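You operate a simulated robot arm through the tools that you are given. There is no shell and no other tool. Be economical: measure what you need, move in short steps, check, and stop when the job is done.

The job below is to be done with a simulated two-armed robot. You get a single attempt, and the scene is never put back.

Task
Ready the yellow scale for testing: hang it up, fold its blue cloth, fetch the orange log folder.
Fine: peg marked test; cloth in half, it stays on the counter; folder from the files drawer on to the teal mat, drawer shut again. Where these are worked on the way, their far stop is far enough and under half their travel is too little: drawer marked files.
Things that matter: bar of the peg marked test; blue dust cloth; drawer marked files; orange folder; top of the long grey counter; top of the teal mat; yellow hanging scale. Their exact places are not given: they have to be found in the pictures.

Only the result counts: the job must be done as asked and must still hold three seconds after the hand-in. Knocking over, shifting, dropping, spilling or breaking anything else fails it. Flat cloth is picked up by pressing the open fingertips on it (5 to 10 N) and closing them slowly along it; thin cloth reads only 2 to 8 mm in the jaws.

Robot
Two 7-joint arms with two-finger parallel grippers on one trunk, on a base that drives. Base frame: it is fixed to the floor where the robot stands at the start and does not move with it; the origin is under the middle of the robot, x ahead of it, y to its left, z up; the surface under the hand at the start is at about z = 0.9. Units: m, degrees, N and s.
The left shoulder is at the start at [0.05, 0.177, 1.179], the right one opposite. With the tool pointing down near the work surface each hand reaches from about 0.22 to 0.7 m from the robot's upright axis, wherever it stands, measured 20 degrees to its own side. Places, roughly: bar of the peg marked test [0.6, -0.3, 1.2]; drawer marked files [0.4, 0.6, 0.6]; top of the long grey counter [0.6, 0.6, 0.9]; top of the teal mat [0.5, 0.2, 0.9]. Payload 3.43 kg a hand.
The tool frame of a hand sits at the grasp point between the pads (the TCP): z along the fingers, y along the line on which they close. The tips reach 0.034 m beyond it. The gripper opens to 0.128 m. The fingers are 0.024 m wide and 0.012 m thick; the gripper's body (0.048 by 0.13 m) begins 0.096 m behind the TCP.
Orientation is told as [roll, pitch, yaw] about the base's x, y, z axes, in that order, counted from this pose: with the fingers straight down and closing along the base's y, the tool's x points along the base's -x, its y along +y and its z along -z.

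Tools
- The arms move only by the tool play_rows. It takes "left_rows", "right_rows" or both (then of equal length, played together; a hand with none holds still); each is a list of rows, each a list of 7 numbers: the shift along the tool's x, y, z in units of 50 mm (1.0 is 50 mm), then the turn, a rotation vector about the tool's x, y, z in units of 5 degrees (1.0 is 5 degrees), then the gripper command, from -1 (fully open) to 1 (shut), values between in proportion. In form: [[tx, ty, tz, wx, wy, wz, claw], ...]. A call has 1 to 20 rows; each row shifts and turns the commanded pose from where the row before left it, along the tool's axes as they then stand. A call with a number of a shift or a turn outside -1 to 1 is refused whole. Each row takes 0.2 s and may step no farther than 0.05 m and 8.6 degrees from the row before; otherwise, or with a gripper value out of range, the whole call is refused. Where a pose cannot be reached the arm comes as near as it can. A force on the tool above 70 N (or 10 N above the force at the start of the call, whichever is more), or a blocked arm, ends the call early, and 0.2 s more pass. Each finger travels about 0.108 m/s and halts on what it meets, pressing with about 40 N; the grip force reading is that of the motor and also rises with nothing between the fingers. The clock runs only during rows and for 0.2 s after the last one: add rows that do not move to give the fingers time. The reply holds the time, the measured pose of the TCP, the force on the tool along the base axes, the opening and the grip force, in the units named above and with some noise, with the torque about the TCP (base axes, N m) and any sound that the robot's microphone picked up.
- Cameras (640 x 400 px; columns grow to the right, rows downward): "scene" is now at [0.1584, 0.0249, 1.3632]; the picture's right is [0.27, -0.96, 0.00], its down [-0.36, -0.10, -0.93] and it looks along [0.89, 0.25, -0.37] (base axes); focal length 214 px, centre (320, 200). "left" rides on the left gripper at [0.076, 0.011, -0.16] in its tool frame; the picture's right is [-0.15, 0.99, 0.00], its down [-0.88, -0.13, -0.46] and it looks along [-0.45, -0.07, 0.89] (tool axes); focal length 234 px, centre (320, 200). "right" rides on the right gripper at [0.076, -0.011, -0.16] in its tool frame; the picture's right is [0.15, 0.99, 0.00], its down [-0.88, 0.13, -0.46] and it looks along [-0.45, 0.07, 0.89] (tool axes); focal length 234 px, centre (320, 200).
- grab_frame(camera): a new picture of that camera. The clock stands still meanwhile.
- move_column(by): slides the trunk up (or, below 0, down) by that many m; the arms and the scene camera ride with it, the base frame stays. It gives what a move gives, with no picture.
- base_move(legs): drives the robot by 1 to 6 legs, each [ahead, turn to the left] in m and degrees, along the robot's own axes; the way and the turn of a leg run together, so that a leg with both is an arc; at most 1.5 m and 180 degrees a leg. The arms and the cameras ride along, it lands a little off, and it stops where it bumps. It gives what a move gives.
- pan_tilt(pan, tilt): turns the head with the scene camera to pan (to the left, within 80 degrees either way) and tilt (down, from -29 to 69), counted from straight ahead of the robot. It gives what a move gives.
- probe_pixels(camera, pixels): for up to 12 pixels [column, row] of the newest picture of that camera ("zoom" is the newest enlarged one), the place [x, y, z] in the base frame of the surface seen there, good to about 0.003 m. The clock stands still meanwhile.
- inspect(camera, box): a new picture of the part [left, top, right, bottom] of that camera's present view, enlarged. The clock stands still meanwhile.
- finish_job(): hands the job in; it is judged then, once.

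Keep the steps short. Do not move on a guess: measure, check each grasp and each placing, and mend mistakes. In all there are 80 turns and 70 pictures (those below and enlarged ones count). Leave the grippers open and the arms clear of the work at the hand-in unless told otherwise, and finish with a single line.

The tools are called after "Call:" as a command line: name --argument value ..., lists and objects as JSON in quotes. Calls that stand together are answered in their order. play_rows: Moves the arms, as the interface text tells. Its arguments: {"type":"object","properties":{"left_rows":{"type":"array","items":{"type":"array","items":{"type":"number"}}},"right_rows":{"type":"array","items":{"type":"array","items":{"type":"number"}}}},"required":[]} The other tools are called the same way: move_column (by) slides the trunk up or down; base_move (legs) drives the base; pan_tilt (pan, tilt) turns the head that bears the scene camera; grab_frame (camera) takes a picture; probe_pixels (camera, pixels) gives the place of the surface under pixels of a picture; inspect (camera, box) takes an enlarged picture of a part of a camera's view; finish_job () hands the job in.

At the start:

```text
time_s: 0.0
left_position: [0.2389, 0.2849, 1.3048]
left_tcp_rot: [0.0, 0.0, -0.1]
left_ft_force: [-0.1, 0.8, -0.1]
left_wrist_torque: [-0.03, -0.01, -0.02]
left_width: 0.1282
left_grip_force: 0.0
right_position: [0.3049, -0.0148, 1.3572]
right_tcp_rot: [0.1, 0.0, 0.0]
right_ft_force: [0.3, -0.6, 0.7]
right_wrist_torque: [-0.01, 0.03, 0.01]
right_width: 0.1281
right_grip_force: 0.1
trunk travel left (down, up): [-0.35, 0.051]
robot x, y, heading: [0.0017, 0.0041, 0.1]
head pan, tilt: [15.9, 21.9]
```

scene: 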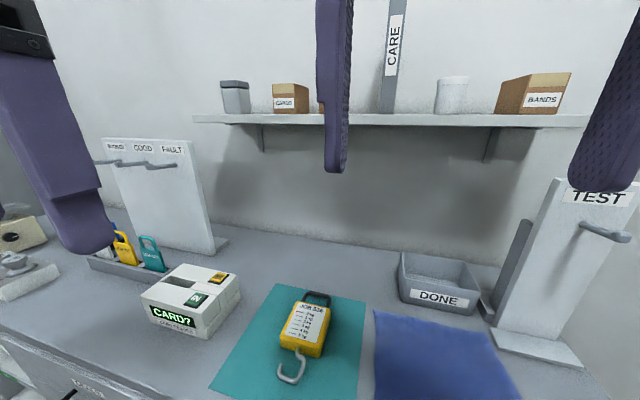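
right: 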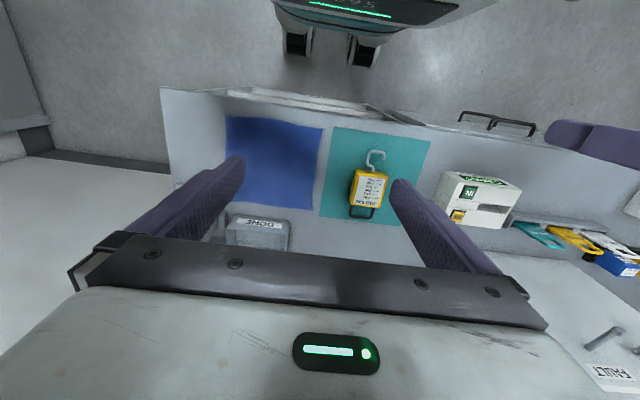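
left: 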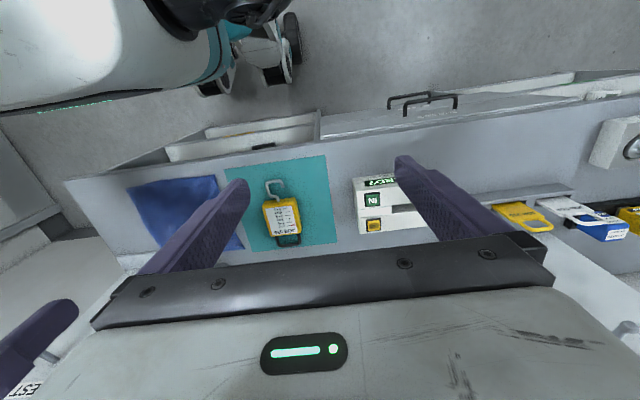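

I see the yellow scale on the teal mat, the blue cloth to its right and the TEST peg board. First I enlarge these and measure them.

Call:
inspect --camera "scene" --box '[220, 270, 400, 400]'

Call:
inspect --camera "scene" --box '[480, 160, 640, 380]'

Call:
probe_pixels --camera "scene" --pixels '[[278, 286], [366, 302], [318, 298], [302, 320], [290, 372], [376, 310], [486, 330], [620, 235], [583, 226], [605, 198], [540, 340], [190, 290]]'

Call:
pan_tilt --pan 0 --tilt 55

```text
3.08 times, centred on (310, 335) of scene
```

zoom: 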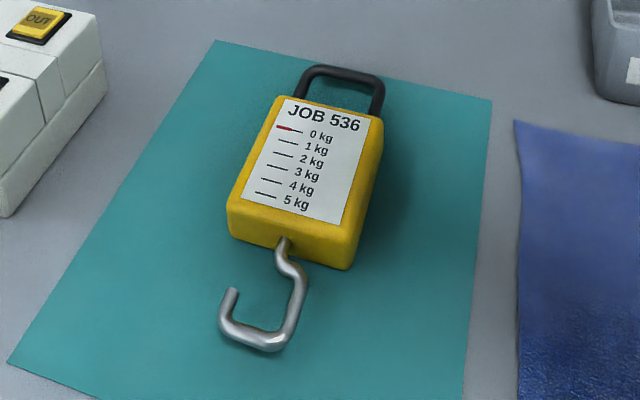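

```text
1.82 times, centred on (560, 270) of scene
```

zoom: 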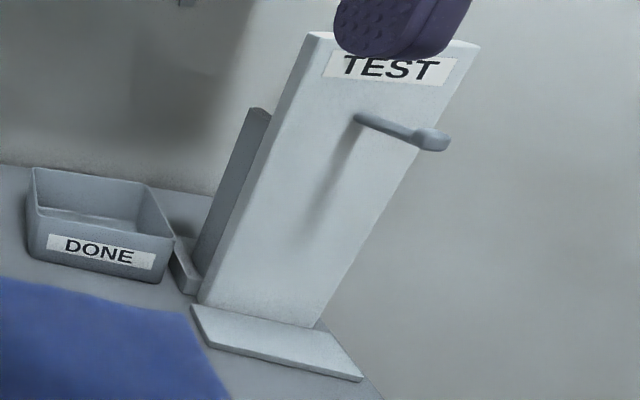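

```text
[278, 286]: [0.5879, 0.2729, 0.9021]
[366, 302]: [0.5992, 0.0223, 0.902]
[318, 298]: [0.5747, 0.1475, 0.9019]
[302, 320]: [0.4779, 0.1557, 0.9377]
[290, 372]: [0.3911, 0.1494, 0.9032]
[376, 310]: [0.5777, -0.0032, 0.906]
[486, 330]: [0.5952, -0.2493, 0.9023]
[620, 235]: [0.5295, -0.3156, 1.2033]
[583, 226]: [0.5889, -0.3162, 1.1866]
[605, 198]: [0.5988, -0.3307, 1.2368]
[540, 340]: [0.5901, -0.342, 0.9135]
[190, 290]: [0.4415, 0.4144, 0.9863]
```

```text
time_s: 1.0
left_position: [0.2398, 0.2855, 1.3048]
left_tcp_rot: [-0.1, 0.0, 0.0]
left_ft_force: [0.1, 0.4, -0.3]
left_wrist_torque: [0.03, -0.01, 0.0]
left_width: 0.1282
left_grip_force: 0.1
right_position: [0.3041, -0.0146, 1.3568]
right_tcp_rot: [0.2, 0.0, 0.0]
right_ft_force: [-0.9, -1.4, -0.1]
right_wrist_torque: [-0.02, 0.01, -0.03]
right_width: 0.128
right_grip_force: 0.1
trunk travel left (down, up): [-0.35, 0.051]
robot x, y, heading: [-0.0038, -0.0023, 0.1]
head pan, tilt: [0.0, 55.0]
```

I now look down at the mat and cloth, and left at the drawers.

Call:
grab_frame --camera "scene"

Call:
pan_tilt --pan 60 --tilt 40

Call:
grab_frame --camera "scene"

```text
64 pictures are left
```

scene: 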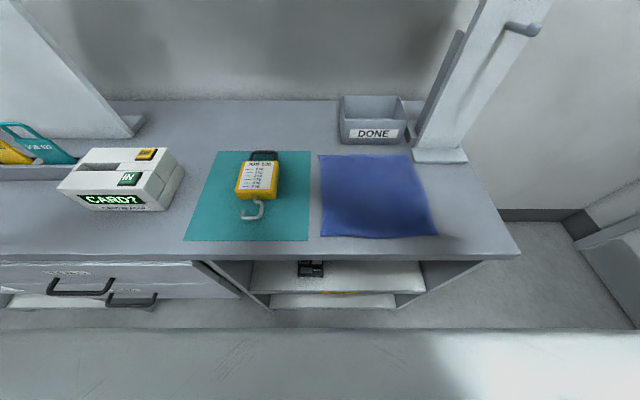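

```text
time_s: 2.3
left_position: [0.2402, 0.2858, 1.304]
left_tcp_rot: [0.0, 0.1, 0.0]
left_ft_force: [0.7, -0.3, 0.3]
left_wrist_torque: [-0.05, 0.01, 0.02]
left_width: 0.128
left_grip_force: 0.0
right_position: [0.3052, -0.0143, 1.357]
right_tcp_rot: [0.1, 0.0, 0.0]
right_ft_force: [-0.2, 0.1, 0.7]
right_wrist_torque: [-0.03, 0.02, 0.01]
right_width: 0.1281
right_grip_force: 0.1
trunk travel left (down, up): [-0.35, 0.051]
robot x, y, heading: [0.0018, 0.0012, -0.0]
head pan, tilt: [60.0, 40.0]
```

```text
63 pictures are left
```

scene: 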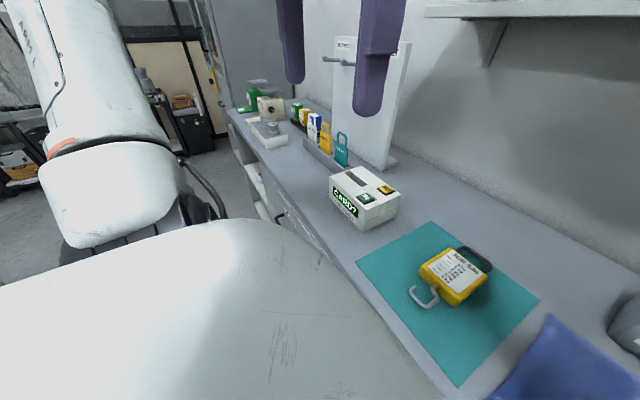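

The scale lies bail away from the robot. Next I turn the head back to measure its corners, the cloth corners and the peg precisely.

Call:
pan_tilt --pan 0 --tilt 50

Call:
inspect --camera "scene" --box '[215, 110, 305, 220]'

Call:
inspect --camera "scene" --box '[300, 60, 480, 220]'

```text
time_s: 3.6
left_position: [0.2398, 0.2854, 1.305]
left_tcp_rot: [-0.1, 0.1, 0.1]
left_ft_force: [0.0, -0.5, 0.0]
left_wrist_torque: [-0.03, 0.02, 0.0]
left_width: 0.1282
left_grip_force: 0.0
right_position: [0.3035, -0.0148, 1.3579]
right_tcp_rot: [0.0, -0.2, 0.0]
right_ft_force: [0.1, -0.4, 0.5]
right_wrist_torque: [0.03, 0.0, -0.01]
right_width: 0.1279
right_grip_force: 0.0
trunk travel left (down, up): [-0.35, 0.051]
robot x, y, heading: [0.0007, -0.0002, -0.1]
head pan, tilt: [0.0, 50.0]
```

```text
3.64 times, centred on (260, 165) of scene
```

zoom: 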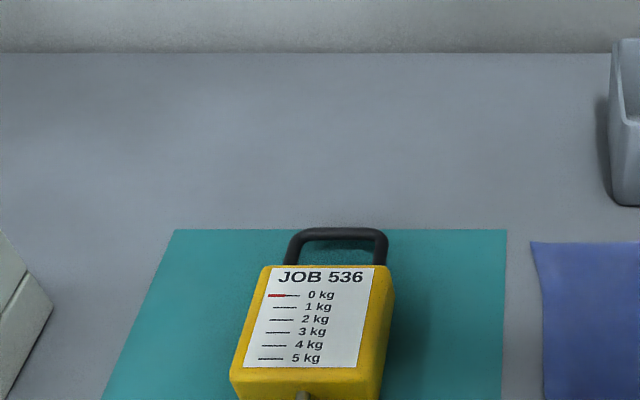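

```text
2.50 times, centred on (390, 140) of scene
```

zoom: 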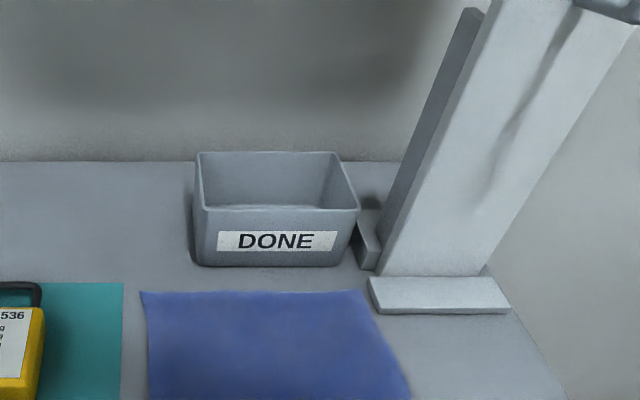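

I see the scale with bail up in the zoom; now I take an enlargement I can probe for its corners.

Call:
inspect --camera "scene" --box '[180, 150, 340, 290]'

Call:
pan_tilt --pan -25 --tilt 18

Call:
grab_frame --camera "scene"

```text
2.86 times, centred on (260, 220) of scene
```

zoom: 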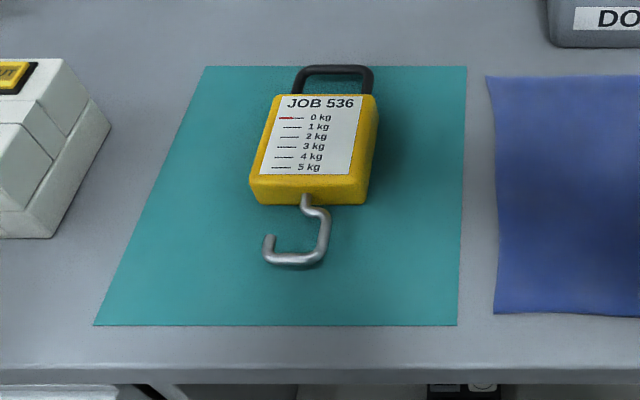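

```text
time_s: 4.5
left_position: [0.2409, 0.2844, 1.3046]
left_tcp_rot: [0.1, 0.0, 0.1]
left_ft_force: [0.5, 0.4, 0.1]
left_wrist_torque: [0.01, 0.02, -0.01]
left_width: 0.1279
left_grip_force: 0.0
right_position: [0.3033, -0.0183, 1.3625]
right_tcp_rot: [0.9, 0.2, -0.1]
right_ft_force: [-3.9, -28.3, 63.6]
right_wrist_torque: [4.09, 4.98, 2.53]
right_width: 0.128
right_grip_force: 0.1
trunk travel left (down, up): [-0.35, 0.051]
robot x, y, heading: [0.0021, 0.0001, -0.3]
head pan, tilt: [-25.0, 18.0]
```

```text
59 pictures are left
```

scene: 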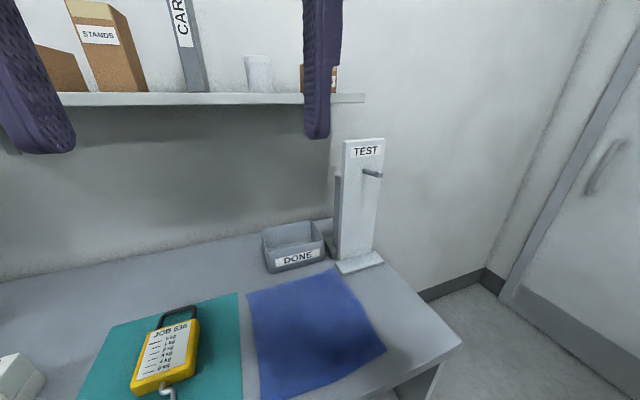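

The head is touching the right hand (63 N). I move the right hand forward and down away from it, and probe the earlier zoom and this picture.

Call:
play_rows --right_rows '[[-0.8, 0, 0.3, 0, 0, 0, -1], [-0.8, 0, 0.5, 0, 0, 0, -1], [0, 0, 0.8, 0, 0, 0, -1], [0, 0, 0.8, 0, 0, 0, -1]]'

Call:
probe_pixels --camera "zoom" --pixels '[[281, 100], [373, 100], [256, 182], [364, 188], [333, 70], [298, 85], [370, 85], [305, 200], [270, 255], [318, 255], [200, 70], [458, 322]]'

Call:
probe_pixels --camera "scene" --pixels '[[248, 292], [334, 268], [386, 348], [262, 398], [300, 330], [382, 175], [366, 170], [372, 172], [345, 145], [383, 143], [335, 262], [383, 258]]'

Call:
inspect --camera "scene" --box '[320, 120, 420, 200]'

```text
time_s: 5.5
left_position: [0.2395, 0.2851, 1.3051]
left_tcp_rot: [0.0, 0.0, 0.0]
left_ft_force: [0.1, 1.2, 0.4]
left_wrist_torque: [0.0, 0.03, -0.02]
left_width: 0.128
left_grip_force: 0.1
right_position: [0.3837, -0.0156, 1.2351]
right_tcp_rot: [0.1, -0.1, 0.1]
right_ft_force: [-0.1, 0.0, 0.3]
right_wrist_torque: [0.0, 0.0, 0.0]
right_width: 0.1278
right_grip_force: 0.0
trunk travel left (down, up): [-0.35, 0.051]
robot x, y, heading: [-0.0031, -0.0013, -0.1]
head pan, tilt: [-25.0, 18.0]
```

```text
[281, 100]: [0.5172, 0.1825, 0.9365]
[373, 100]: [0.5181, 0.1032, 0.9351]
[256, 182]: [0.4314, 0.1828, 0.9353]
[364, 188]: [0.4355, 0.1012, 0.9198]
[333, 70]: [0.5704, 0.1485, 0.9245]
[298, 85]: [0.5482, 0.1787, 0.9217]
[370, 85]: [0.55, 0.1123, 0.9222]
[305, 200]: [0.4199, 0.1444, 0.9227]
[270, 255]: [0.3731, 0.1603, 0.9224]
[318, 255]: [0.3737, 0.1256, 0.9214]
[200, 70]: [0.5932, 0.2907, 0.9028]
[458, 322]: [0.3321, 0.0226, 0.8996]
```

```text
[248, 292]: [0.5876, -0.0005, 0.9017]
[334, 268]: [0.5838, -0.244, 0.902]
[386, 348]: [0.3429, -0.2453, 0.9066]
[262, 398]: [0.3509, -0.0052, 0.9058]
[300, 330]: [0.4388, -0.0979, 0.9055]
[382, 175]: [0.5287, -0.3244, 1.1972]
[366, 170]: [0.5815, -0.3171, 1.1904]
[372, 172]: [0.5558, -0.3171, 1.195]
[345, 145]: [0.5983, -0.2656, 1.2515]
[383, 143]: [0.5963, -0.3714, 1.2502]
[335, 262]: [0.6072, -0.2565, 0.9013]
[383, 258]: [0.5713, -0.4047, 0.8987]
```

```text
5.00 times, centred on (370, 160) of scene
```

zoom: 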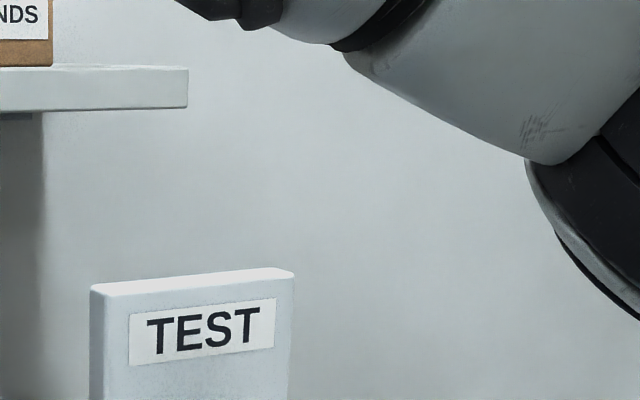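

Scale: body x 0.431–0.52, y 0.102–0.183, top 0.936; bail ends at x≈0.573. Peg bar is along x at y≈-0.317, z≈1.19. The head settled after the relief; I zoom on the peg again.

Call:
grab_frame --camera "scene"

Call:
inspect --camera "scene" --box '[330, 160, 410, 220]'

```text
57 pictures are left
```

scene: 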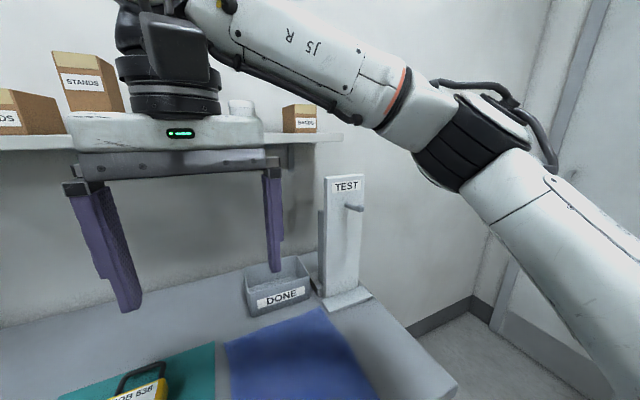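

```text
6.67 times, centred on (370, 190) of scene
```

zoom: 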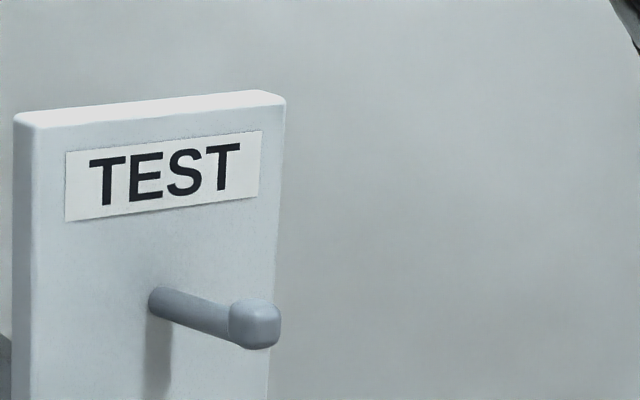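

Call:
probe_pixels --camera "zoom" --pixels '[[175, 300], [205, 303], [200, 325], [250, 302], [245, 343], [274, 325], [258, 325], [232, 320], [130, 320], [158, 305]]'

```text
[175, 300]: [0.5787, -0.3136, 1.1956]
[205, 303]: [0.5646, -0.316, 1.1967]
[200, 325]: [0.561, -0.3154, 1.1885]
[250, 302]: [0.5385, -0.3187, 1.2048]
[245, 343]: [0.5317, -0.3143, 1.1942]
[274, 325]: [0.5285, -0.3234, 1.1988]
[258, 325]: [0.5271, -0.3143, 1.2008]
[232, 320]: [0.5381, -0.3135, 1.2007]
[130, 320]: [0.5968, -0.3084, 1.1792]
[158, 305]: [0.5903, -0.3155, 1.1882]
```

Peg bar: axis y≈-0.317, top z≈1.196, knob from x 0.527 to 0.54, board face x≈0.597. Now I move the right hand above the scale body (0.475, 0.143).

Call:
play_rows --right_rows '[[-0.303, 0.527, 0.617, 0, 0, 0, -1], [-0.303, 0.527, 0.617, 0, 0, 0, -1], [-0.303, 0.527, 0.617, 0, 0, 0, -1], [-0.303, 0.527, 0.617, 0, 0, 0, -1], [-0.303, 0.527, 0.617, 0, 0, 0, -1], [-0.303, 0.527, 0.617, 0, 0, 0, -1], [0, 0, 0, 0, 0, 0, -1]]'

Call:
grab_frame --camera "right"

```text
time_s: 7.2
left_position: [0.2388, 0.2854, 1.3048]
left_tcp_rot: [0.1, 0.0, 0.1]
left_ft_force: [0.3, 0.4, 0.0]
left_wrist_torque: [-0.02, 0.01, 0.04]
left_width: 0.1281
left_grip_force: 0.1
right_position: [0.4837, 0.1363, 1.0553]
right_tcp_rot: [0.4, -0.2, -0.9]
right_ft_force: [-0.2, -0.1, -0.6]
right_wrist_torque: [-0.02, 0.01, 0.0]
right_width: 0.1279
right_grip_force: 0.2
trunk travel left (down, up): [-0.35, 0.051]
robot x, y, heading: [0.0004, -0.0009, 0.3]
head pan, tilt: [-25.0, 18.0]
```

```text
55 pictures are left
```

right: 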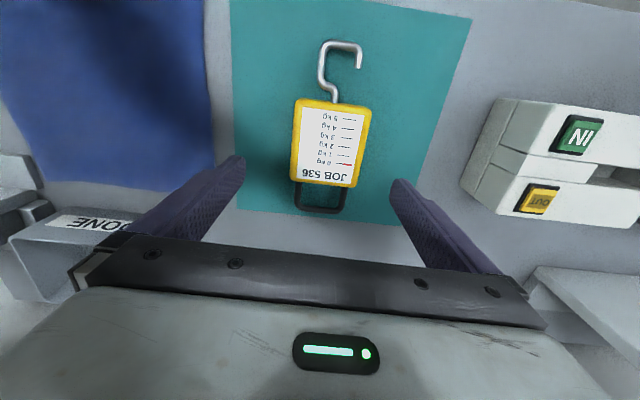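

I probe the scale's body edges from the hand camera to check against the earlier numbers.

Call:
probe_pixels --camera "right" --pixels '[[298, 102], [367, 112], [293, 180], [354, 184], [320, 210], [335, 45], [345, 100], [300, 200], [342, 200]]'

Call:
play_rows --right_rows '[[0, 0, 0, 0, 0, 0, -1]]'

```text
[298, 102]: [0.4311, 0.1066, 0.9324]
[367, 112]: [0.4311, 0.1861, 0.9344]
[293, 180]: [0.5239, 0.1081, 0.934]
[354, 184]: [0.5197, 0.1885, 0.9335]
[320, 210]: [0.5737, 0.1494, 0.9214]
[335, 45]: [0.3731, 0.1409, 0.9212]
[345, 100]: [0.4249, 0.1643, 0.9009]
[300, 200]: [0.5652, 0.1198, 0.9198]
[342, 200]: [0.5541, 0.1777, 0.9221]
```

```text
time_s: 7.5
left_position: [0.2398, 0.2859, 1.3049]
left_tcp_rot: [0.0, 0.0, 0.0]
left_ft_force: [0.6, -0.4, -0.5]
left_wrist_torque: [0.0, -0.03, 0.03]
left_width: 0.128
left_grip_force: 0.1
right_position: [0.4825, 0.1379, 1.054]
right_tcp_rot: [0.3, 0.0, -0.9]
right_ft_force: [0.3, -0.3, 1.1]
right_wrist_torque: [-0.03, 0.01, -0.02]
right_width: 0.128
right_grip_force: 0.0
trunk travel left (down, up): [-0.35, 0.051]
robot x, y, heading: [-0.0, -0.0027, -0.2]
head pan, tilt: [-25.0, 18.0]
```

Scale centre is (0.475, 0.146). I correct the small offset and descend to TCP z≈0.942.

Call:
play_rows --right_rows '[[0.15, 0.16, 0.3, 0, 0, -0.15, -1], [0, 0, 0.6, 0, 0, 0, -1], [0, 0, 0.6, 0, 0, 0, -1], [0, 0, 0.4, 0, 0, 0, -1], [0, 0, 0.2, 0, 0, 0, -1], [0, 0, 0, 0, 0, 0, -1]]'

```text
time_s: 8.9
left_position: [0.2389, 0.2862, 1.3047]
left_tcp_rot: [0.0, 0.0, 0.0]
left_ft_force: [-0.1, -0.9, 0.8]
left_wrist_torque: [-0.01, -0.01, -0.03]
left_width: 0.1282
left_grip_force: 0.1
right_position: [0.469, 0.1519, 0.9453]
right_tcp_rot: [0.1, 0.0, 0.8]
right_ft_force: [-0.5, 0.7, 0.3]
right_wrist_torque: [0.01, -0.01, 0.02]
right_width: 0.1281
right_grip_force: 0.0
trunk travel left (down, up): [-0.35, 0.051]
robot x, y, heading: [-0.0003, -0.0008, 0.0]
head pan, tilt: [-25.0, 18.0]
```

Adjust to centre and close on the body.

Call:
play_rows --right_rows '[[-0.12, -0.12, 0.06, 0, 0, 0.15, -1], [0, 0, 0, 0, 0, 0, -1], [0, 0, 0, 0, 0, 0, 0.0], [0, 0, 0, 0, 0, 0, 0.3], [0, 0, 0, 0, 0, 0, 0.6], [0, 0, 0, 0, 0, 0, 1], [0, 0, 0, 0, 0, 0, 1]]'

Call:
grab_frame --camera "right"

```text
time_s: 10.6
left_position: [0.2399, 0.286, 1.3046]
left_tcp_rot: [0.0, 0.1, 0.1]
left_ft_force: [0.2, 0.0, -0.1]
left_wrist_torque: [0.01, 0.0, -0.01]
left_width: 0.128
left_grip_force: 0.0
right_position: [0.4742, 0.1456, 0.9435]
right_tcp_rot: [0.1, -0.2, 0.0]
right_ft_force: [-0.6, 0.3, 0.3]
right_wrist_torque: [0.13, -0.02, 0.03]
right_width: 0.0895
right_grip_force: 40.1
trunk travel left (down, up): [-0.35, 0.051]
robot x, y, heading: [0.0001, 0.0008, -0.1]
head pan, tilt: [-25.0, 18.0]
```

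```text
54 pictures are left
```

right: 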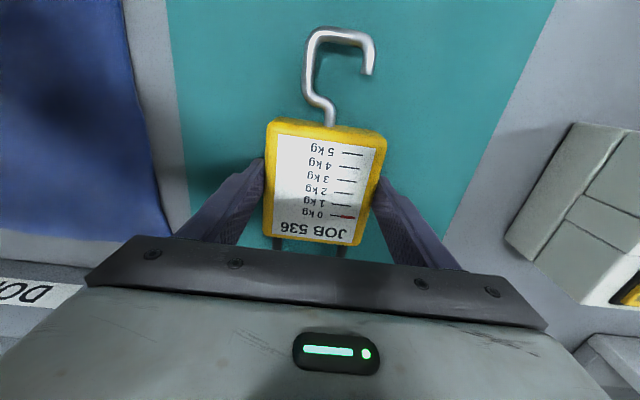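

Grip holds (width 0.0895, 40 N). I lift the scale straight up 0.18 m.

Call:
play_rows --right_rows '[[0, 0, -0.3, 0, 0, 0, 1], [0, 0, -0.7, 0, 0, 0, 1], [0, 0, -0.9, 0, 0, 0, 1], [0, 0, -0.9, 0, 0, 0, 1], [0, 0, -0.8, 0, 0, 0, 1], [0, 0, 0, 0, 0, 0, 1]]'

Call:
base_move --legs '[[-0.15, 0]]'

```text
time_s: 12.2
left_position: [0.2394, 0.2847, 1.3047]
left_tcp_rot: [0.1, -0.2, 0.1]
left_ft_force: [0.9, 1.4, -0.1]
left_wrist_torque: [0.0, 0.0, -0.01]
left_width: 0.1281
left_grip_force: 0.0
right_position: [0.5054, 0.1047, 1.1147]
right_tcp_rot: [1.8, 1.1, -4.7]
right_ft_force: [-0.1, 0.3, -3.8]
right_wrist_torque: [0.02, 0.01, 0.0]
right_width: 0.0896
right_grip_force: 40.3
right hand out of reach, approached as far as the arm can: row 5
trunk travel left (down, up): [-0.35, 0.051]
robot x, y, heading: [0.002, -0.0002, 0.1]
head pan, tilt: [-25.0, 18.0]
stopped in row 6 (right hand): the arm was blocked; the commanded pose is now the measured one
```

```text
time_s: 13.5
left_position: [0.0878, 0.2858, 1.3063]
left_tcp_rot: [0.0, -0.1, -0.1]
left_ft_force: [0.4, -0.6, 0.7]
left_wrist_torque: [0.01, -0.04, -0.01]
left_width: 0.1281
left_grip_force: 0.1
right_position: [0.3553, 0.1037, 1.1159]
right_tcp_rot: [1.7, 0.8, -4.8]
right_ft_force: [0.0, -0.5, -3.4]
right_wrist_torque: [0.02, -0.03, 0.0]
right_width: 0.0894
right_grip_force: 40.1
trunk travel left (down, up): [-0.35, 0.051]
robot x, y, heading: [-0.1488, 0.0033, 0.2]
head pan, tilt: [-25.0, 18.0]
```

The arm hit its limit near there, but the scale is held and the base is back. I square the hand and move it right to the peg's line y≈-0.317.

Call:
play_rows --right_rows '[[0, -0.5, 0, 0.34, -0.18, -0.9, 1], [0, -0.9, 0, 0, 0, 0, 1], [0, -0.9, 0, 0, 0, 0, 1], [0, -0.9, 0, 0, 0, 0, 1], [0, -0.9, 0, 0, 0, 0, 1], [0, -0.9, 0, 0, 0, 0, 1], [0, -0.9, 0, 0, 0, 0, 1], [0, -0.9, 0, 0, 0, 0, 1], [0, -0.9, 0, 0, 0, 0, 1], [0, -0.7, 0, 0, 0, 0, 1], [0, 0, 0, 0, 0, 0, 1]]'

```text
time_s: 15.9
left_position: [0.0897, 0.2854, 1.3039]
left_tcp_rot: [-0.1, 0.0, -0.1]
left_ft_force: [0.3, 0.3, 0.0]
left_wrist_torque: [-0.01, -0.02, -0.02]
left_width: 0.1282
left_grip_force: 0.0
right_position: [0.3527, -0.3155, 1.1144]
right_tcp_rot: [0.1, 0.1, -0.3]
right_ft_force: [-0.4, 0.0, -2.0]
right_wrist_torque: [-0.05, 0.02, -0.02]
right_width: 0.0895
right_grip_force: 40.2
trunk travel left (down, up): [-0.35, 0.051]
robot x, y, heading: [-0.1503, 0.0045, -0.1]
head pan, tilt: [-25.0, 18.0]
```

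At (0.353, -0.316, 1.114). Now tip the hand so the fingers point ahead (−90° about y), in place.

Call:
play_rows --right_rows '[[0, 0, 0, 0, -1, 0, 1], [0, 0, 0, 0, -1, 0, 1], [0, 0, 0, 0, -1, 0, 1], [0, 0, 0, 0, -1, 0, 1], [0, 0, 0, 0, -1, 0, 1], [0, 0, 0, 0, -1, 0, 1], [0, 0, 0, 0, -1, 0, 1], [0, 0, 0, 0, -1, 0, 1], [0, 0, 0, 0, -1, 0, 1], [0, 0, 0, 0, -1, 0, 1], [0, 0, 0, 0, -1, 0, 1], [0, 0, 0, 0, -1, 0, 1], [0, 0, 0, 0, -1, 0, 1], [0, 0, 0, 0, -1, 0, 1], [0, 0, 0, 0, -1, 0, 1], [0, 0, 0, 0, -1, 0, 1], [0, 0, 0, 0, -1, 0, 1], [0, 0, 0, 0, -1, 0, 1], [0, 0, 0, 0, 0, 0, 1]]'

Call:
grab_frame --camera "scene"

```text
time_s: 19.9
left_position: [0.0902, 0.2842, 1.3051]
left_tcp_rot: [0.0, -0.1, -0.1]
left_ft_force: [-0.4, 0.3, -0.8]
left_wrist_torque: [0.01, -0.01, 0.0]
left_width: 0.1281
left_grip_force: 0.1
right_position: [0.3506, -0.3146, 1.1136]
right_tcp_rot: [0.0, -75.1, -0.5]
right_ft_force: [0.1, -1.1, -2.2]
right_wrist_torque: [0.01, 0.06, -0.02]
right_width: 0.0897
right_grip_force: 40.4
right hand out of reach, approached as far as the arm can: row 16, 17, 18
trunk travel left (down, up): [-0.35, 0.051]
robot x, y, heading: [-0.1506, 0.0027, 0.3]
head pan, tilt: [-25.0, 18.0]
```

```text
53 pictures are left
```

scene: 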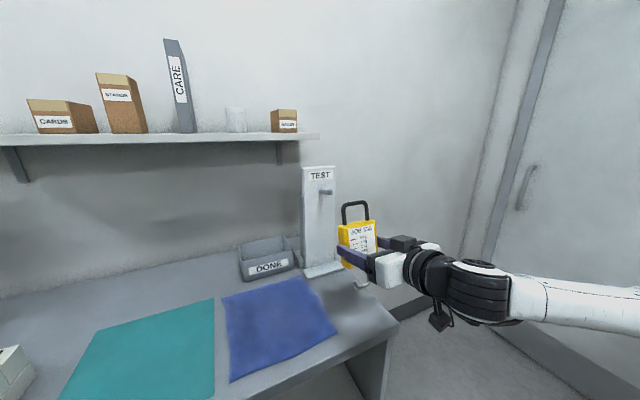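

Pitch reached only -75° because the arm is folded. I move ahead a little, where it can complete the turn.

Call:
play_rows --right_rows '[[-0.1, 0, 0.6, 0, 0, 0, 1], [-0.2, 0, 0.7, 0, 0, 0, 1], [0, 0, 0, 0, 0, 0, 1]]'

```text
time_s: 20.7
left_position: [0.0894, 0.2855, 1.3047]
left_tcp_rot: [-0.1, 0.1, -0.2]
left_ft_force: [0.7, 0.8, 0.4]
left_wrist_torque: [-0.02, 0.0, -0.01]
left_width: 0.1281
left_grip_force: 0.0
right_position: [0.4184, -0.3161, 1.1112]
right_tcp_rot: [0.2, -75.0, -0.4]
right_ft_force: [0.6, 0.1, -2.9]
right_wrist_torque: [-0.03, 0.08, 0.02]
right_width: 0.0893
right_grip_force: 40.3
trunk travel left (down, up): [-0.35, 0.051]
robot x, y, heading: [-0.1521, 0.0009, 0.0]
head pan, tilt: [-25.0, 18.0]
```

Command stood at -75°; I turn the remaining 15° here.

Call:
play_rows --right_rows '[[0, 0, 0, 0, -1, 0, 1], [0, 0, 0, 0, -1, 0, 1], [0, 0, 0, 0, -1, 0, 1], [0, 0, 0, 0, 0, 0, 1]]'

Call:
inspect --camera "scene" --box '[280, 130, 460, 300]'

```text
time_s: 21.7
left_position: [0.0907, 0.285, 1.3058]
left_tcp_rot: [0.0, 0.0, -0.1]
left_ft_force: [0.4, -0.5, 0.0]
left_wrist_torque: [0.0, 0.03, -0.01]
left_width: 0.128
left_grip_force: 0.0
right_position: [0.422, -0.295, 1.1227]
right_tcp_rot: [-3.6, -79.7, 5.8]
right_ft_force: [0.4, 0.4, -3.3]
right_wrist_torque: [0.01, 0.09, -0.04]
right_width: 0.0896
right_grip_force: 40.2
right hand out of reach, approached as far as the arm can: row 1, 2, 3
trunk travel left (down, up): [-0.35, 0.051]
robot x, y, heading: [-0.1518, -0.0005, -0.1]
head pan, tilt: [-25.0, 18.0]
```

```text
2.35 times, centred on (370, 215) of scene
```

zoom: 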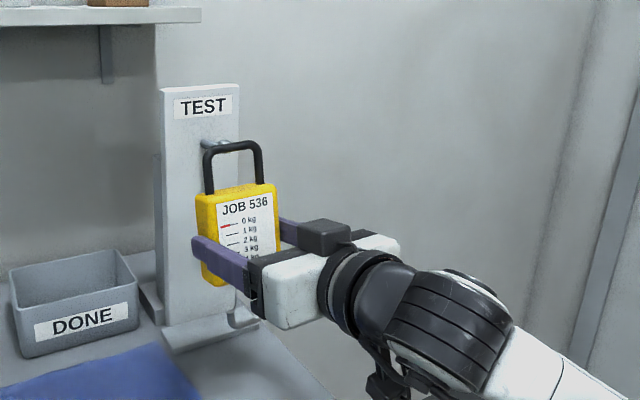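

The wrist limits it near -80°. Driving the base back 0.15 m will let the arm stretch; then I bring the hand forward and finish the turn.

Call:
base_move --legs '[[-0.15, 0]]'

Call:
play_rows --right_rows '[[0, -0.2, 0.6, 0.25, 0, 0, 1], [0, -0.2, 0.8, 0.2, 0, 0, 1], [0, 0, 0.9, 0, 0, 0, 1], [0, 0, 0.5, 0, -0.5, 0, 1], [0, 0, 0, 0, -0.8, 0, 1], [0, 0, 0, 0, -0.8, 0, 1], [0, 0, 0, 0, 0, 0, 1]]'

```text
time_s: 23.1
left_position: [-0.0587, 0.286, 1.305]
left_tcp_rot: [0.0, -0.1, -0.1]
left_ft_force: [-0.2, 0.2, -0.4]
left_wrist_torque: [-0.01, -0.04, 0.0]
left_width: 0.128
left_grip_force: 0.0
right_position: [0.2731, -0.2935, 1.1242]
right_tcp_rot: [-3.5, -79.9, 5.7]
right_ft_force: [-0.8, 0.2, -3.2]
right_wrist_torque: [0.0, 0.05, 0.03]
right_width: 0.0896
right_grip_force: 40.3
trunk travel left (down, up): [-0.35, 0.051]
robot x, y, heading: [-0.2989, 0.0028, -0.0]
head pan, tilt: [-25.0, 18.0]
```

```text
time_s: 24.7
left_position: [-0.0582, 0.2863, 1.3044]
left_tcp_rot: [0.0, 0.1, -0.1]
left_ft_force: [-1.5, -0.1, 0.0]
left_wrist_torque: [0.0, 0.02, 0.03]
left_width: 0.128
left_grip_force: 0.1
right_position: [0.3803, -0.3274, 1.0802]
right_tcp_rot: [-5.2, -79.7, 5.6]
right_ft_force: [-0.2, -0.2, -2.4]
right_wrist_torque: [-0.05, 0.07, 0.01]
right_width: 0.0896
right_grip_force: 40.2
right hand out of reach, approached as far as the arm can: row 1, 2, 4, 5, 6
trunk travel left (down, up): [-0.35, 0.051]
robot x, y, heading: [-0.2983, 0.0027, -0.1]
head pan, tilt: [-25.0, 18.0]
```

Still limited near -80°. A higher hand relative to the shoulder should help: I raise the hand 0.18 m, then slide the trunk down by the same amount.

Call:
play_rows --right_rows '[[-0.9, 0, 0, 0, 0, 0, 1], [-0.9, 0, 0, 0, 0, 0, 1], [-0.9, 0, 0, 0, 0, 0, 1], [-0.9, 0, 0, 0, 0, 0, 1], [0, 0, 0, 0, -1, 0, 1], [0, 0, 0, 0, -1, 0, 1], [0, 0, 0, 0, 0, 0, 1]]'

```text
time_s: 26.3
left_position: [-0.0589, 0.2855, 1.3055]
left_tcp_rot: [0.1, 0.0, -0.1]
left_ft_force: [-0.3, 0.3, -0.6]
left_wrist_torque: [0.03, 0.0, 0.01]
left_width: 0.1278
left_grip_force: 0.1
right_position: [0.4131, -0.3251, 1.2598]
right_tcp_rot: [-80.3, -89.0, 80.6]
right_ft_force: [0.1, -0.8, -2.8]
right_wrist_torque: [0.01, 0.07, 0.01]
right_width: 0.0896
right_grip_force: 39.9
trunk travel left (down, up): [-0.35, 0.051]
robot x, y, heading: [-0.2993, -0.0009, -0.2]
head pan, tilt: [-25.0, 18.0]
```

Now pitch is -89° and the hand is square. I slide the trunk down 0.128 m to the insertion height, then view.

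Call:
move_column --by -0.128

Call:
pan_tilt --pan -25 --tilt 10

Call:
inspect --camera "scene" --box '[260, 130, 440, 300]'

```text
time_s: 27.9
left_position: [-0.0589, 0.2862, 1.1771]
left_tcp_rot: [0.1, 0.0, -0.1]
left_ft_force: [-0.2, 0.3, -0.2]
left_wrist_torque: [-0.01, 0.01, 0.02]
left_width: 0.1279
left_grip_force: 0.1
right_position: [0.4119, -0.3243, 1.1326]
right_tcp_rot: [-78.0, -89.0, 78.4]
right_ft_force: [0.0, 0.6, -4.2]
right_wrist_torque: [0.01, 0.1, -0.02]
right_width: 0.0896
right_grip_force: 40.4
trunk travel left (down, up): [-0.222, 0.179]
robot x, y, heading: [-0.2996, 0.002, -0.2]
head pan, tilt: [-25.0, 18.0]
```

```text
time_s: 28.6
left_position: [-0.0584, 0.2853, 1.1772]
left_tcp_rot: [0.1, 0.1, -0.2]
left_ft_force: [-0.5, 1.1, -0.5]
left_wrist_torque: [0.02, 0.0, 0.02]
left_width: 0.128
left_grip_force: 0.0
right_position: [0.4123, -0.3242, 1.1312]
right_tcp_rot: [-76.6, -89.1, 77.1]
right_ft_force: [0.6, 0.5, -3.3]
right_wrist_torque: [0.02, 0.07, -0.04]
right_width: 0.0897
right_grip_force: 39.5
trunk travel left (down, up): [-0.222, 0.179]
robot x, y, heading: [-0.2956, 0.0054, -0.1]
head pan, tilt: [-25.0, 10.0]
```

```text
2.35 times, centred on (350, 215) of scene
```

zoom: 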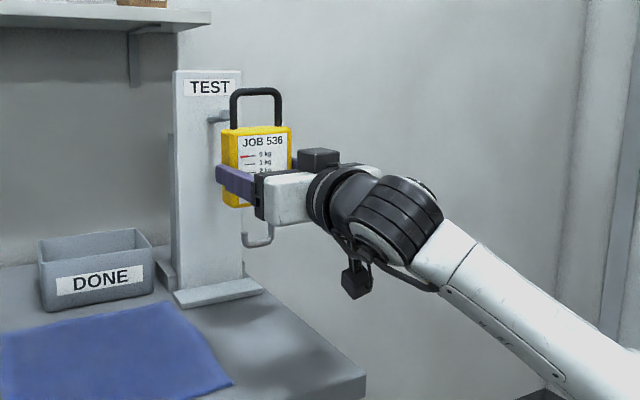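

I probe the bail's bars and body top in this zoom to fit them to the peg.

Call:
probe_pixels --camera "zoom" --pixels '[[256, 90], [256, 93], [234, 105], [277, 105], [279, 118], [235, 118], [245, 129], [280, 128], [222, 114], [212, 118]]'

```text
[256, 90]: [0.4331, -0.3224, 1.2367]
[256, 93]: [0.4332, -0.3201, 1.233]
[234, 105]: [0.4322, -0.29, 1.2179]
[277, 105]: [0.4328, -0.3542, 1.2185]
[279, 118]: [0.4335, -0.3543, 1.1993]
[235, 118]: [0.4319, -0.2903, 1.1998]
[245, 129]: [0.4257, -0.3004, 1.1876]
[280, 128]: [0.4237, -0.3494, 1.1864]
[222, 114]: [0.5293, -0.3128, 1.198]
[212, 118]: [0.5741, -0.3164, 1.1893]
```

Bail centre y≈-0.322, hole z 1.183–1.228, knob z 1.19–1.207. I shift y +5 mm, down 6 mm, then advance 0.125 m over the peg.

Call:
play_rows --right_rows '[[0.12, 0.1, 0.3, 0, 0, 0, 1], [0, 0, 0.4, 0, 0, 0, 1], [0, 0, 0.4, 0, 0, 0, 1], [0, 0, 0.4, 0, 0, 0, 1], [0, 0, 0.4, 0, 0, 0, 1], [0, 0, 0.4, 0, 0, 0, 1], [0, 0, 0.2, 0, 0, 0, 1], [0, 0, 0, 0, 0, 0, 1]]'

Call:
inspect --camera "scene" --box '[290, 150, 410, 250]'

```text
time_s: 30.4
left_position: [-0.0588, 0.2852, 1.177]
left_tcp_rot: [0.0, 0.0, -0.1]
left_ft_force: [-0.4, -0.8, 0.1]
left_wrist_torque: [-0.01, -0.01, -0.01]
left_width: 0.1282
left_grip_force: 0.1
right_position: [0.5372, -0.3195, 1.1247]
right_tcp_rot: [-75.9, -89.0, 76.3]
right_ft_force: [-0.4, -0.6, -2.2]
right_wrist_torque: [0.0, 0.07, 0.0]
right_width: 0.0895
right_grip_force: 40.2
trunk travel left (down, up): [-0.222, 0.179]
robot x, y, heading: [-0.2969, -0.0005, 0.0]
head pan, tilt: [-25.0, 10.0]
```

```text
4.00 times, centred on (350, 200) of scene
```

zoom: 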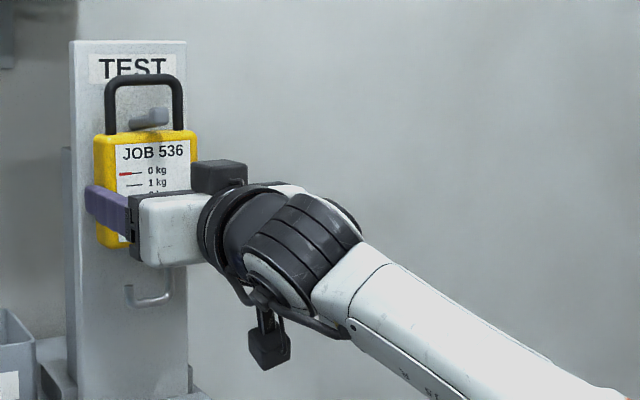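

The peg is through the bail without contact. Now I lower about 24 mm and watch the force.

Call:
play_rows --right_rows '[[0.2, 0, 0, 0, 0, 0, 1], [0.15, 0, 0, 0, 0, 0, 1], [0.07, 0, 0, 0, 0, 0, 1], [0.06, 0, 0, 0, 0, 0, 1], [0, 0, 0, 0, 0, 0, 1]]'

Call:
inspect --camera "scene" --box '[290, 150, 380, 230]'

```text
time_s: 31.6
left_position: [-0.0585, 0.2843, 1.1766]
left_tcp_rot: [0.0, 0.0, -0.1]
left_ft_force: [0.9, 0.7, -0.5]
left_wrist_torque: [-0.01, -0.03, -0.02]
left_width: 0.1284
left_grip_force: 0.0
right_position: [0.5371, -0.3191, 1.1004]
right_tcp_rot: [-77.0, -89.0, 77.3]
right_ft_force: [0.4, -0.5, -3.2]
right_wrist_torque: [0.02, 0.1, -0.02]
right_width: 0.0895
right_grip_force: 40.1
trunk travel left (down, up): [-0.222, 0.179]
robot x, y, heading: [-0.3019, 0.0046, -0.0]
head pan, tilt: [-25.0, 10.0]
```

```text
5.00 times, centred on (335, 190) of scene
```

zoom: 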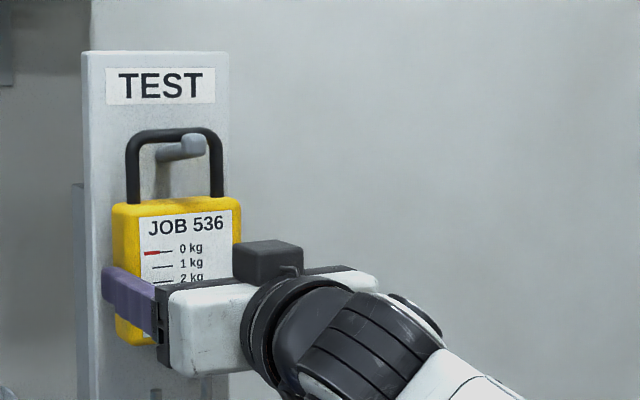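

A small gap remains; lower in 1 mm steps until contact shows in the force.

Call:
play_rows --right_rows '[[0.03, 0, 0, 0, 0, 0, 1], [0.02, 0, 0, 0, 0, 0, 1], [0.02, 0, 0, 0, 0, 0, 1], [0, 0, 0, 0, 0, 0, 1]]'

```text
time_s: 32.6
left_position: [-0.0598, 0.2854, 1.1763]
left_tcp_rot: [0.0, 0.0, -0.2]
left_ft_force: [-0.2, 0.1, -1.0]
left_wrist_torque: [-0.02, 0.01, 0.01]
left_width: 0.1281
left_grip_force: 0.1
right_position: [0.5367, -0.3173, 1.0996]
right_tcp_rot: [-86.2, -89.1, 86.6]
right_ft_force: [2.6, -1.2, 3.2]
right_wrist_torque: [0.15, 0.21, -0.03]
right_width: 0.0894
right_grip_force: 40.1
trunk travel left (down, up): [-0.222, 0.179]
robot x, y, heading: [-0.2994, 0.0005, -0.1]
head pan, tilt: [-25.0, 10.0]
```

Contact: the vertical force went from -3 to +3 N. I open the fingers.

Call:
play_rows --right_rows '[[0, 0, 0, 0, 0, 0, 0.2], [0, 0, 0, 0, 0, 0, -0.1], [0, 0, 0, 0, 0, 0, -0.4], [0, 0, 0, 0, 0, 0, -0.8], [0, 0, 0, 0, 0, 0, -1]]'

Call:
inspect --camera "scene" --box '[280, 150, 400, 250]'

```text
time_s: 33.8
left_position: [-0.0581, 0.2852, 1.1775]
left_tcp_rot: [0.0, -0.1, -0.1]
left_ft_force: [-0.8, 0.2, -0.4]
left_wrist_torque: [-0.03, 0.02, 0.02]
left_width: 0.1281
left_grip_force: 0.0
right_position: [0.537, -0.317, 1.0972]
right_tcp_rot: [-77.6, -88.9, 78.0]
right_ft_force: [0.1, 0.4, 0.2]
right_wrist_torque: [0.03, -0.05, -0.01]
right_width: 0.128
right_grip_force: 0.2
trunk travel left (down, up): [-0.222, 0.179]
robot x, y, heading: [-0.2988, 0.0027, -0.3]
head pan, tilt: [-25.0, 10.0]
```

```text
4.00 times, centred on (340, 200) of scene
```

zoom: 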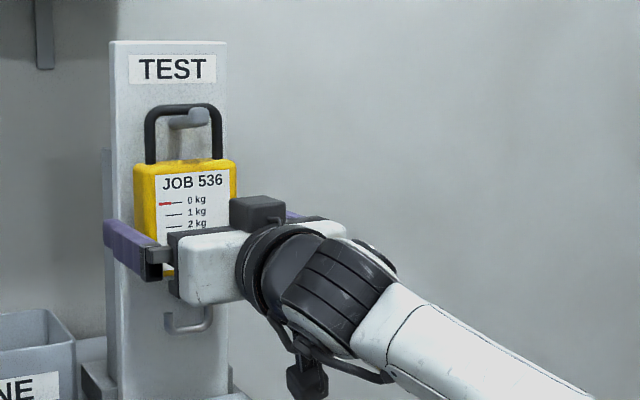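

The scale hangs on the peg. I retreat straight back.

Call:
play_rows --right_rows '[[0, 0, -0.4, 0, 0, 0, -1], [0, 0, -0.8, 0, 0, 0, -1], [0, 0, -0.9, 0, 0, 0, -1], [0, 0, -0.9, 0, 0, 0, -1], [0, 0, -0.5, 0, 0, 0, -1]]'

Call:
inspect --camera "scene" --box '[240, 130, 480, 300]'

```text
time_s: 35.0
left_position: [-0.059, 0.2855, 1.1764]
left_tcp_rot: [0.0, 0.0, -0.1]
left_ft_force: [-0.1, 0.3, 0.7]
left_wrist_torque: [0.0, -0.01, 0.0]
left_width: 0.1278
left_grip_force: 0.0
right_position: [0.3598, -0.3183, 1.0985]
right_tcp_rot: [-80.6, -89.0, 81.0]
right_ft_force: [-0.4, -0.1, -0.5]
right_wrist_torque: [0.0, 0.01, 0.02]
right_width: 0.1281
right_grip_force: 0.1
trunk travel left (down, up): [-0.222, 0.179]
robot x, y, heading: [-0.3026, 0.0004, 0.2]
head pan, tilt: [-25.0, 10.0]
```

```text
2.35 times, centred on (360, 215) of scene
```

zoom: 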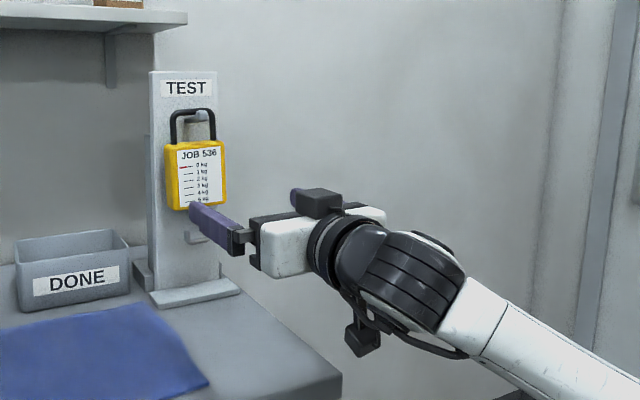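

The scale hangs freely and the hand is clear. Next the cloth: I raise the trunk back, turn the right hand fingers-down, and meanwhile turn the left hand by -90° yaw so that its fingers close along x.

Call:
move_column --by 0.128

Call:
play_rows --right_rows '[[0, 0, 0, 0, 1, 0, -1], [0, 0, 0, 0, 1, 0, -1], [0, 0, 0, 0, 1, 0, -1], [0, 0, 0, 0, 1, 0, -1], [0, 0, 0, 0, 1, 0, -1], [0, 0, 0, 0, 1, 0, -1], [0, 0, 0, 0, 1, 0, -1], [0, 0, 0, 0, 1, 0, -1], [0, 0, 0, 0, 1, 0, -1], [0, 0, 0, 0, 1, 0, -1], [0, 0, 0, 0, 1, 0, -1], [0, 0, 0, 0, 1, 0, -1], [0, 0, 0, 0, 1, 0, -1], [0, 0, 0, 0, 1, 0, -1], [0, 0, 0, 0, 1, 0, -1], [0, 0, 0, 0, 1, 0, -1], [0, 0, 0, 0, 1, 0, -1], [0, 0, 0, 0, 0.8, 0, -1], [0, 0, 0, 0, 0, 0, -1]]' --left_rows '[[0, 0, 0, 0, 0, 1, -1], [0, 0, 0, 0, 0, 1, -1], [0, 0, 0, 0, 0, 1, -1], [0, 0, 0, 0, 0, 1, -1], [0, 0, 0, 0, 0, 1, -1], [0, 0, 0, 0, 0, 1, -1], [0, 0, 0, 0, 0, 1, -1], [0, 0, 0, 0, 0, 1, -1], [0, 0, 0, 0, 0, 1, -1], [0, 0, 0, 0, 0, 1, -1], [0, 0, 0, 0, 0, 1, -1], [0, 0, 0, 0, 0, 1, -1], [0, 0, 0, 0, 0, 1, -1], [0, 0, 0, 0, 0, 1, -1], [0, 0, 0, 0, 0, 1, -1], [0, 0, 0, 0, 0, 1, -1], [0, 0, 0, 0, 0, 1, -1], [0, 0, 0, 0, 0, 1, -1], [0, 0, 0, 0, 0, 0, -1]]'

```text
time_s: 36.5
left_position: [-0.0578, 0.2857, 1.3044]
left_tcp_rot: [0.1, 0.0, -0.2]
left_ft_force: [-0.4, 0.8, -0.2]
left_wrist_torque: [0.01, 0.0, 0.01]
left_width: 0.128
left_grip_force: 0.1
right_position: [0.3602, -0.3192, 1.2252]
right_tcp_rot: [-78.1, -89.0, 78.4]
right_ft_force: [-0.3, -0.9, -0.9]
right_wrist_torque: [0.01, -0.03, 0.0]
right_width: 0.1278
right_grip_force: 0.1
trunk travel left (down, up): [-0.35, 0.051]
robot x, y, heading: [-0.2969, -0.0019, -0.2]
head pan, tilt: [-25.0, 10.0]
```

```text
time_s: 40.5
left_position: [-0.0952, 0.1866, 1.2307]
left_tcp_rot: [-0.1, -0.1, -90.1]
left_ft_force: [-0.7, 0.7, 0.1]
left_wrist_torque: [0.01, -0.01, 0.01]
left_width: 0.1279
left_grip_force: 0.2
left hand out of reach, approached as far as the arm can: row 8, 9, 10, 11, 12, 13, 14, 15, 16, 17, 18
right_position: [0.3164, -0.3112, 1.1873]
right_tcp_rot: [-1.0, -5.0, 0.4]
right_ft_force: [-0.7, -1.0, -0.3]
right_wrist_torque: [-0.01, 0.02, 0.0]
right_width: 0.1278
right_grip_force: 0.0
right hand out of reach, approached as far as the arm can: row 15, 16, 17, 18
trunk travel left (down, up): [-0.35, 0.051]
robot x, y, heading: [-0.2982, -0.0, -0.1]
head pan, tilt: [-25.0, 10.0]
```

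Before driving I bring the right hand back near the body (to clear the hung scale), and begin its yaw.

Call:
play_rows --right_rows '[[0.556, 0.45, 0, 0, 0.6, 0, -1], [0.556, 0.45, 0, 0, 0.4, 0, -1], [0.556, 0.45, 0, 0, 0, 0, -1], [0.556, 0.45, 0, 0, 0, 0, -1], [0.556, 0.45, 0, 0, 0, 0, -1], [0.556, 0.45, 0, 0, 0, 0, -1], [0.556, 0.45, 0, 0, 0, 0, -1], [0.556, 0.45, 0, 0, 0, 0, -1], [0.4, 0.2, 0, 0, 0, 0, -1], [0, 0, 0, 0, 0, 1, -1], [0, 0, 0, 0, 0, 1, -1], [0, 0, 0, 0, 0, 1, -1], [0, 0, 0, 0, 0, 1, -1], [0, 0, 0, 0, 0, 1, -1], [0, 0, 0, 0, 0, 1, -1], [0, 0, 0, 0, 0, 1, -1], [0, 0, 0, 0, 0, 1, -1], [0, 0, 0, 0, 0, 1, -1], [0, 0, 0, 0, 0, 0, -1]]'

Call:
play_rows --right_rows '[[0, 0, 0, 0, 0, 1, -1], [0, 0, 0, 0, 0, 1, -1], [0, 0, 0, 0, 0, 1, -1], [0, 0, 0, 0, 0, 1, -1], [0, 0, 0, 0, 0, 1, -1], [0, 0, 0, 0, 0, 1, -1], [0, 0, 0, 0, 0, 1, -1], [0, 0, 0, 0, 0, 1, -1], [0, 0, 0, 0, 0, 1, -1], [0, 0, 0, 0, 0, 0, -1]]'

```text
time_s: 44.5
left_position: [-0.0962, 0.1877, 1.2314]
left_tcp_rot: [0.0, 0.0, -90.0]
left_ft_force: [0.7, -0.6, -0.3]
left_wrist_torque: [0.0, -0.01, 0.03]
left_width: 0.1281
left_grip_force: 0.1
right_position: [0.0735, -0.1211, 1.1813]
right_tcp_rot: [-0.8, -0.8, -44.6]
right_ft_force: [0.7, 0.6, 0.1]
right_wrist_torque: [-0.02, -0.01, 0.0]
right_width: 0.1281
right_grip_force: 0.1
trunk travel left (down, up): [-0.35, 0.051]
robot x, y, heading: [-0.2984, 0.0026, -0.1]
head pan, tilt: [-25.0, 10.0]
```

```text
time_s: 46.7
left_position: [-0.0959, 0.1881, 1.2318]
left_tcp_rot: [0.0, 0.0, -90.1]
left_ft_force: [-0.8, -1.0, 0.5]
left_wrist_torque: [-0.04, 0.02, -0.03]
left_width: 0.1279
left_grip_force: 0.1
right_position: [0.0736, -0.1224, 1.181]
right_tcp_rot: [0.1, -1.0, -89.7]
right_ft_force: [0.9, 0.2, 1.1]
right_wrist_torque: [0.0, -0.03, -0.04]
right_width: 0.1281
right_grip_force: 0.1
trunk travel left (down, up): [-0.35, 0.051]
robot x, y, heading: [-0.3017, 0.0003, -0.1]
head pan, tilt: [-25.0, 10.0]
```

Both hands are yawed -90°. Now I drive so the robot faces the middle of the cloth (about x 0, y -0.11).

Call:
base_move --legs '[[0, -22], [0.25, 0], [0.07, 22]]'

Call:
pan_tilt --pan 0 --tilt 50

Call:
grab_frame --camera "scene"

```text
time_s: 50.9
left_position: [0.2022, 0.0816, 1.2312]
left_tcp_rot: [-0.1, -0.1, -89.7]
left_ft_force: [0.0, 1.0, 0.0]
left_wrist_torque: [0.01, 0.02, -0.05]
left_width: 0.1279
left_grip_force: 0.0
right_position: [0.3741, -0.2285, 1.1819]
right_tcp_rot: [0.0, -1.0, -89.3]
right_ft_force: [-0.4, 0.0, 0.7]
right_wrist_torque: [0.01, 0.0, 0.01]
right_width: 0.128
right_grip_force: 0.0
trunk travel left (down, up): [-0.35, 0.051]
robot x, y, heading: [-0.0007, -0.1057, -0.1]
head pan, tilt: [-25.0, 10.0]
```

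```text
time_s: 52.0
left_position: [0.203, 0.0812, 1.231]
left_tcp_rot: [0.0, -0.1, -89.7]
left_ft_force: [0.1, -0.8, -0.1]
left_wrist_torque: [0.04, -0.02, -0.02]
left_width: 0.128
left_grip_force: 0.0
right_position: [0.3755, -0.2286, 1.1813]
right_tcp_rot: [0.0, -1.1, -89.2]
right_ft_force: [0.0, -0.6, -1.0]
right_wrist_torque: [-0.01, 0.01, 0.01]
right_width: 0.1282
right_grip_force: 0.0
trunk travel left (down, up): [-0.35, 0.051]
robot x, y, heading: [0.0003, -0.1067, 0.0]
head pan, tilt: [0.0, 50.0]
```

```text
46 pictures are left
```

scene: 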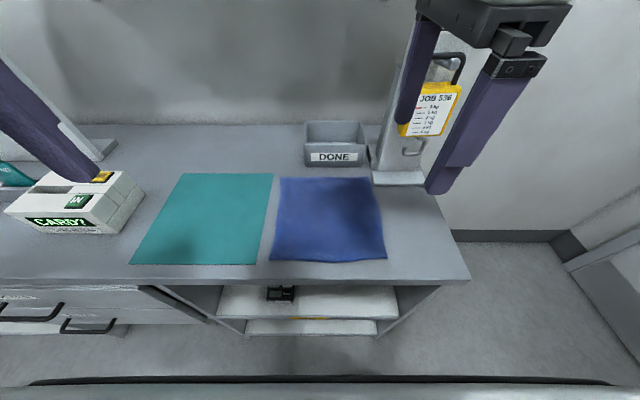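

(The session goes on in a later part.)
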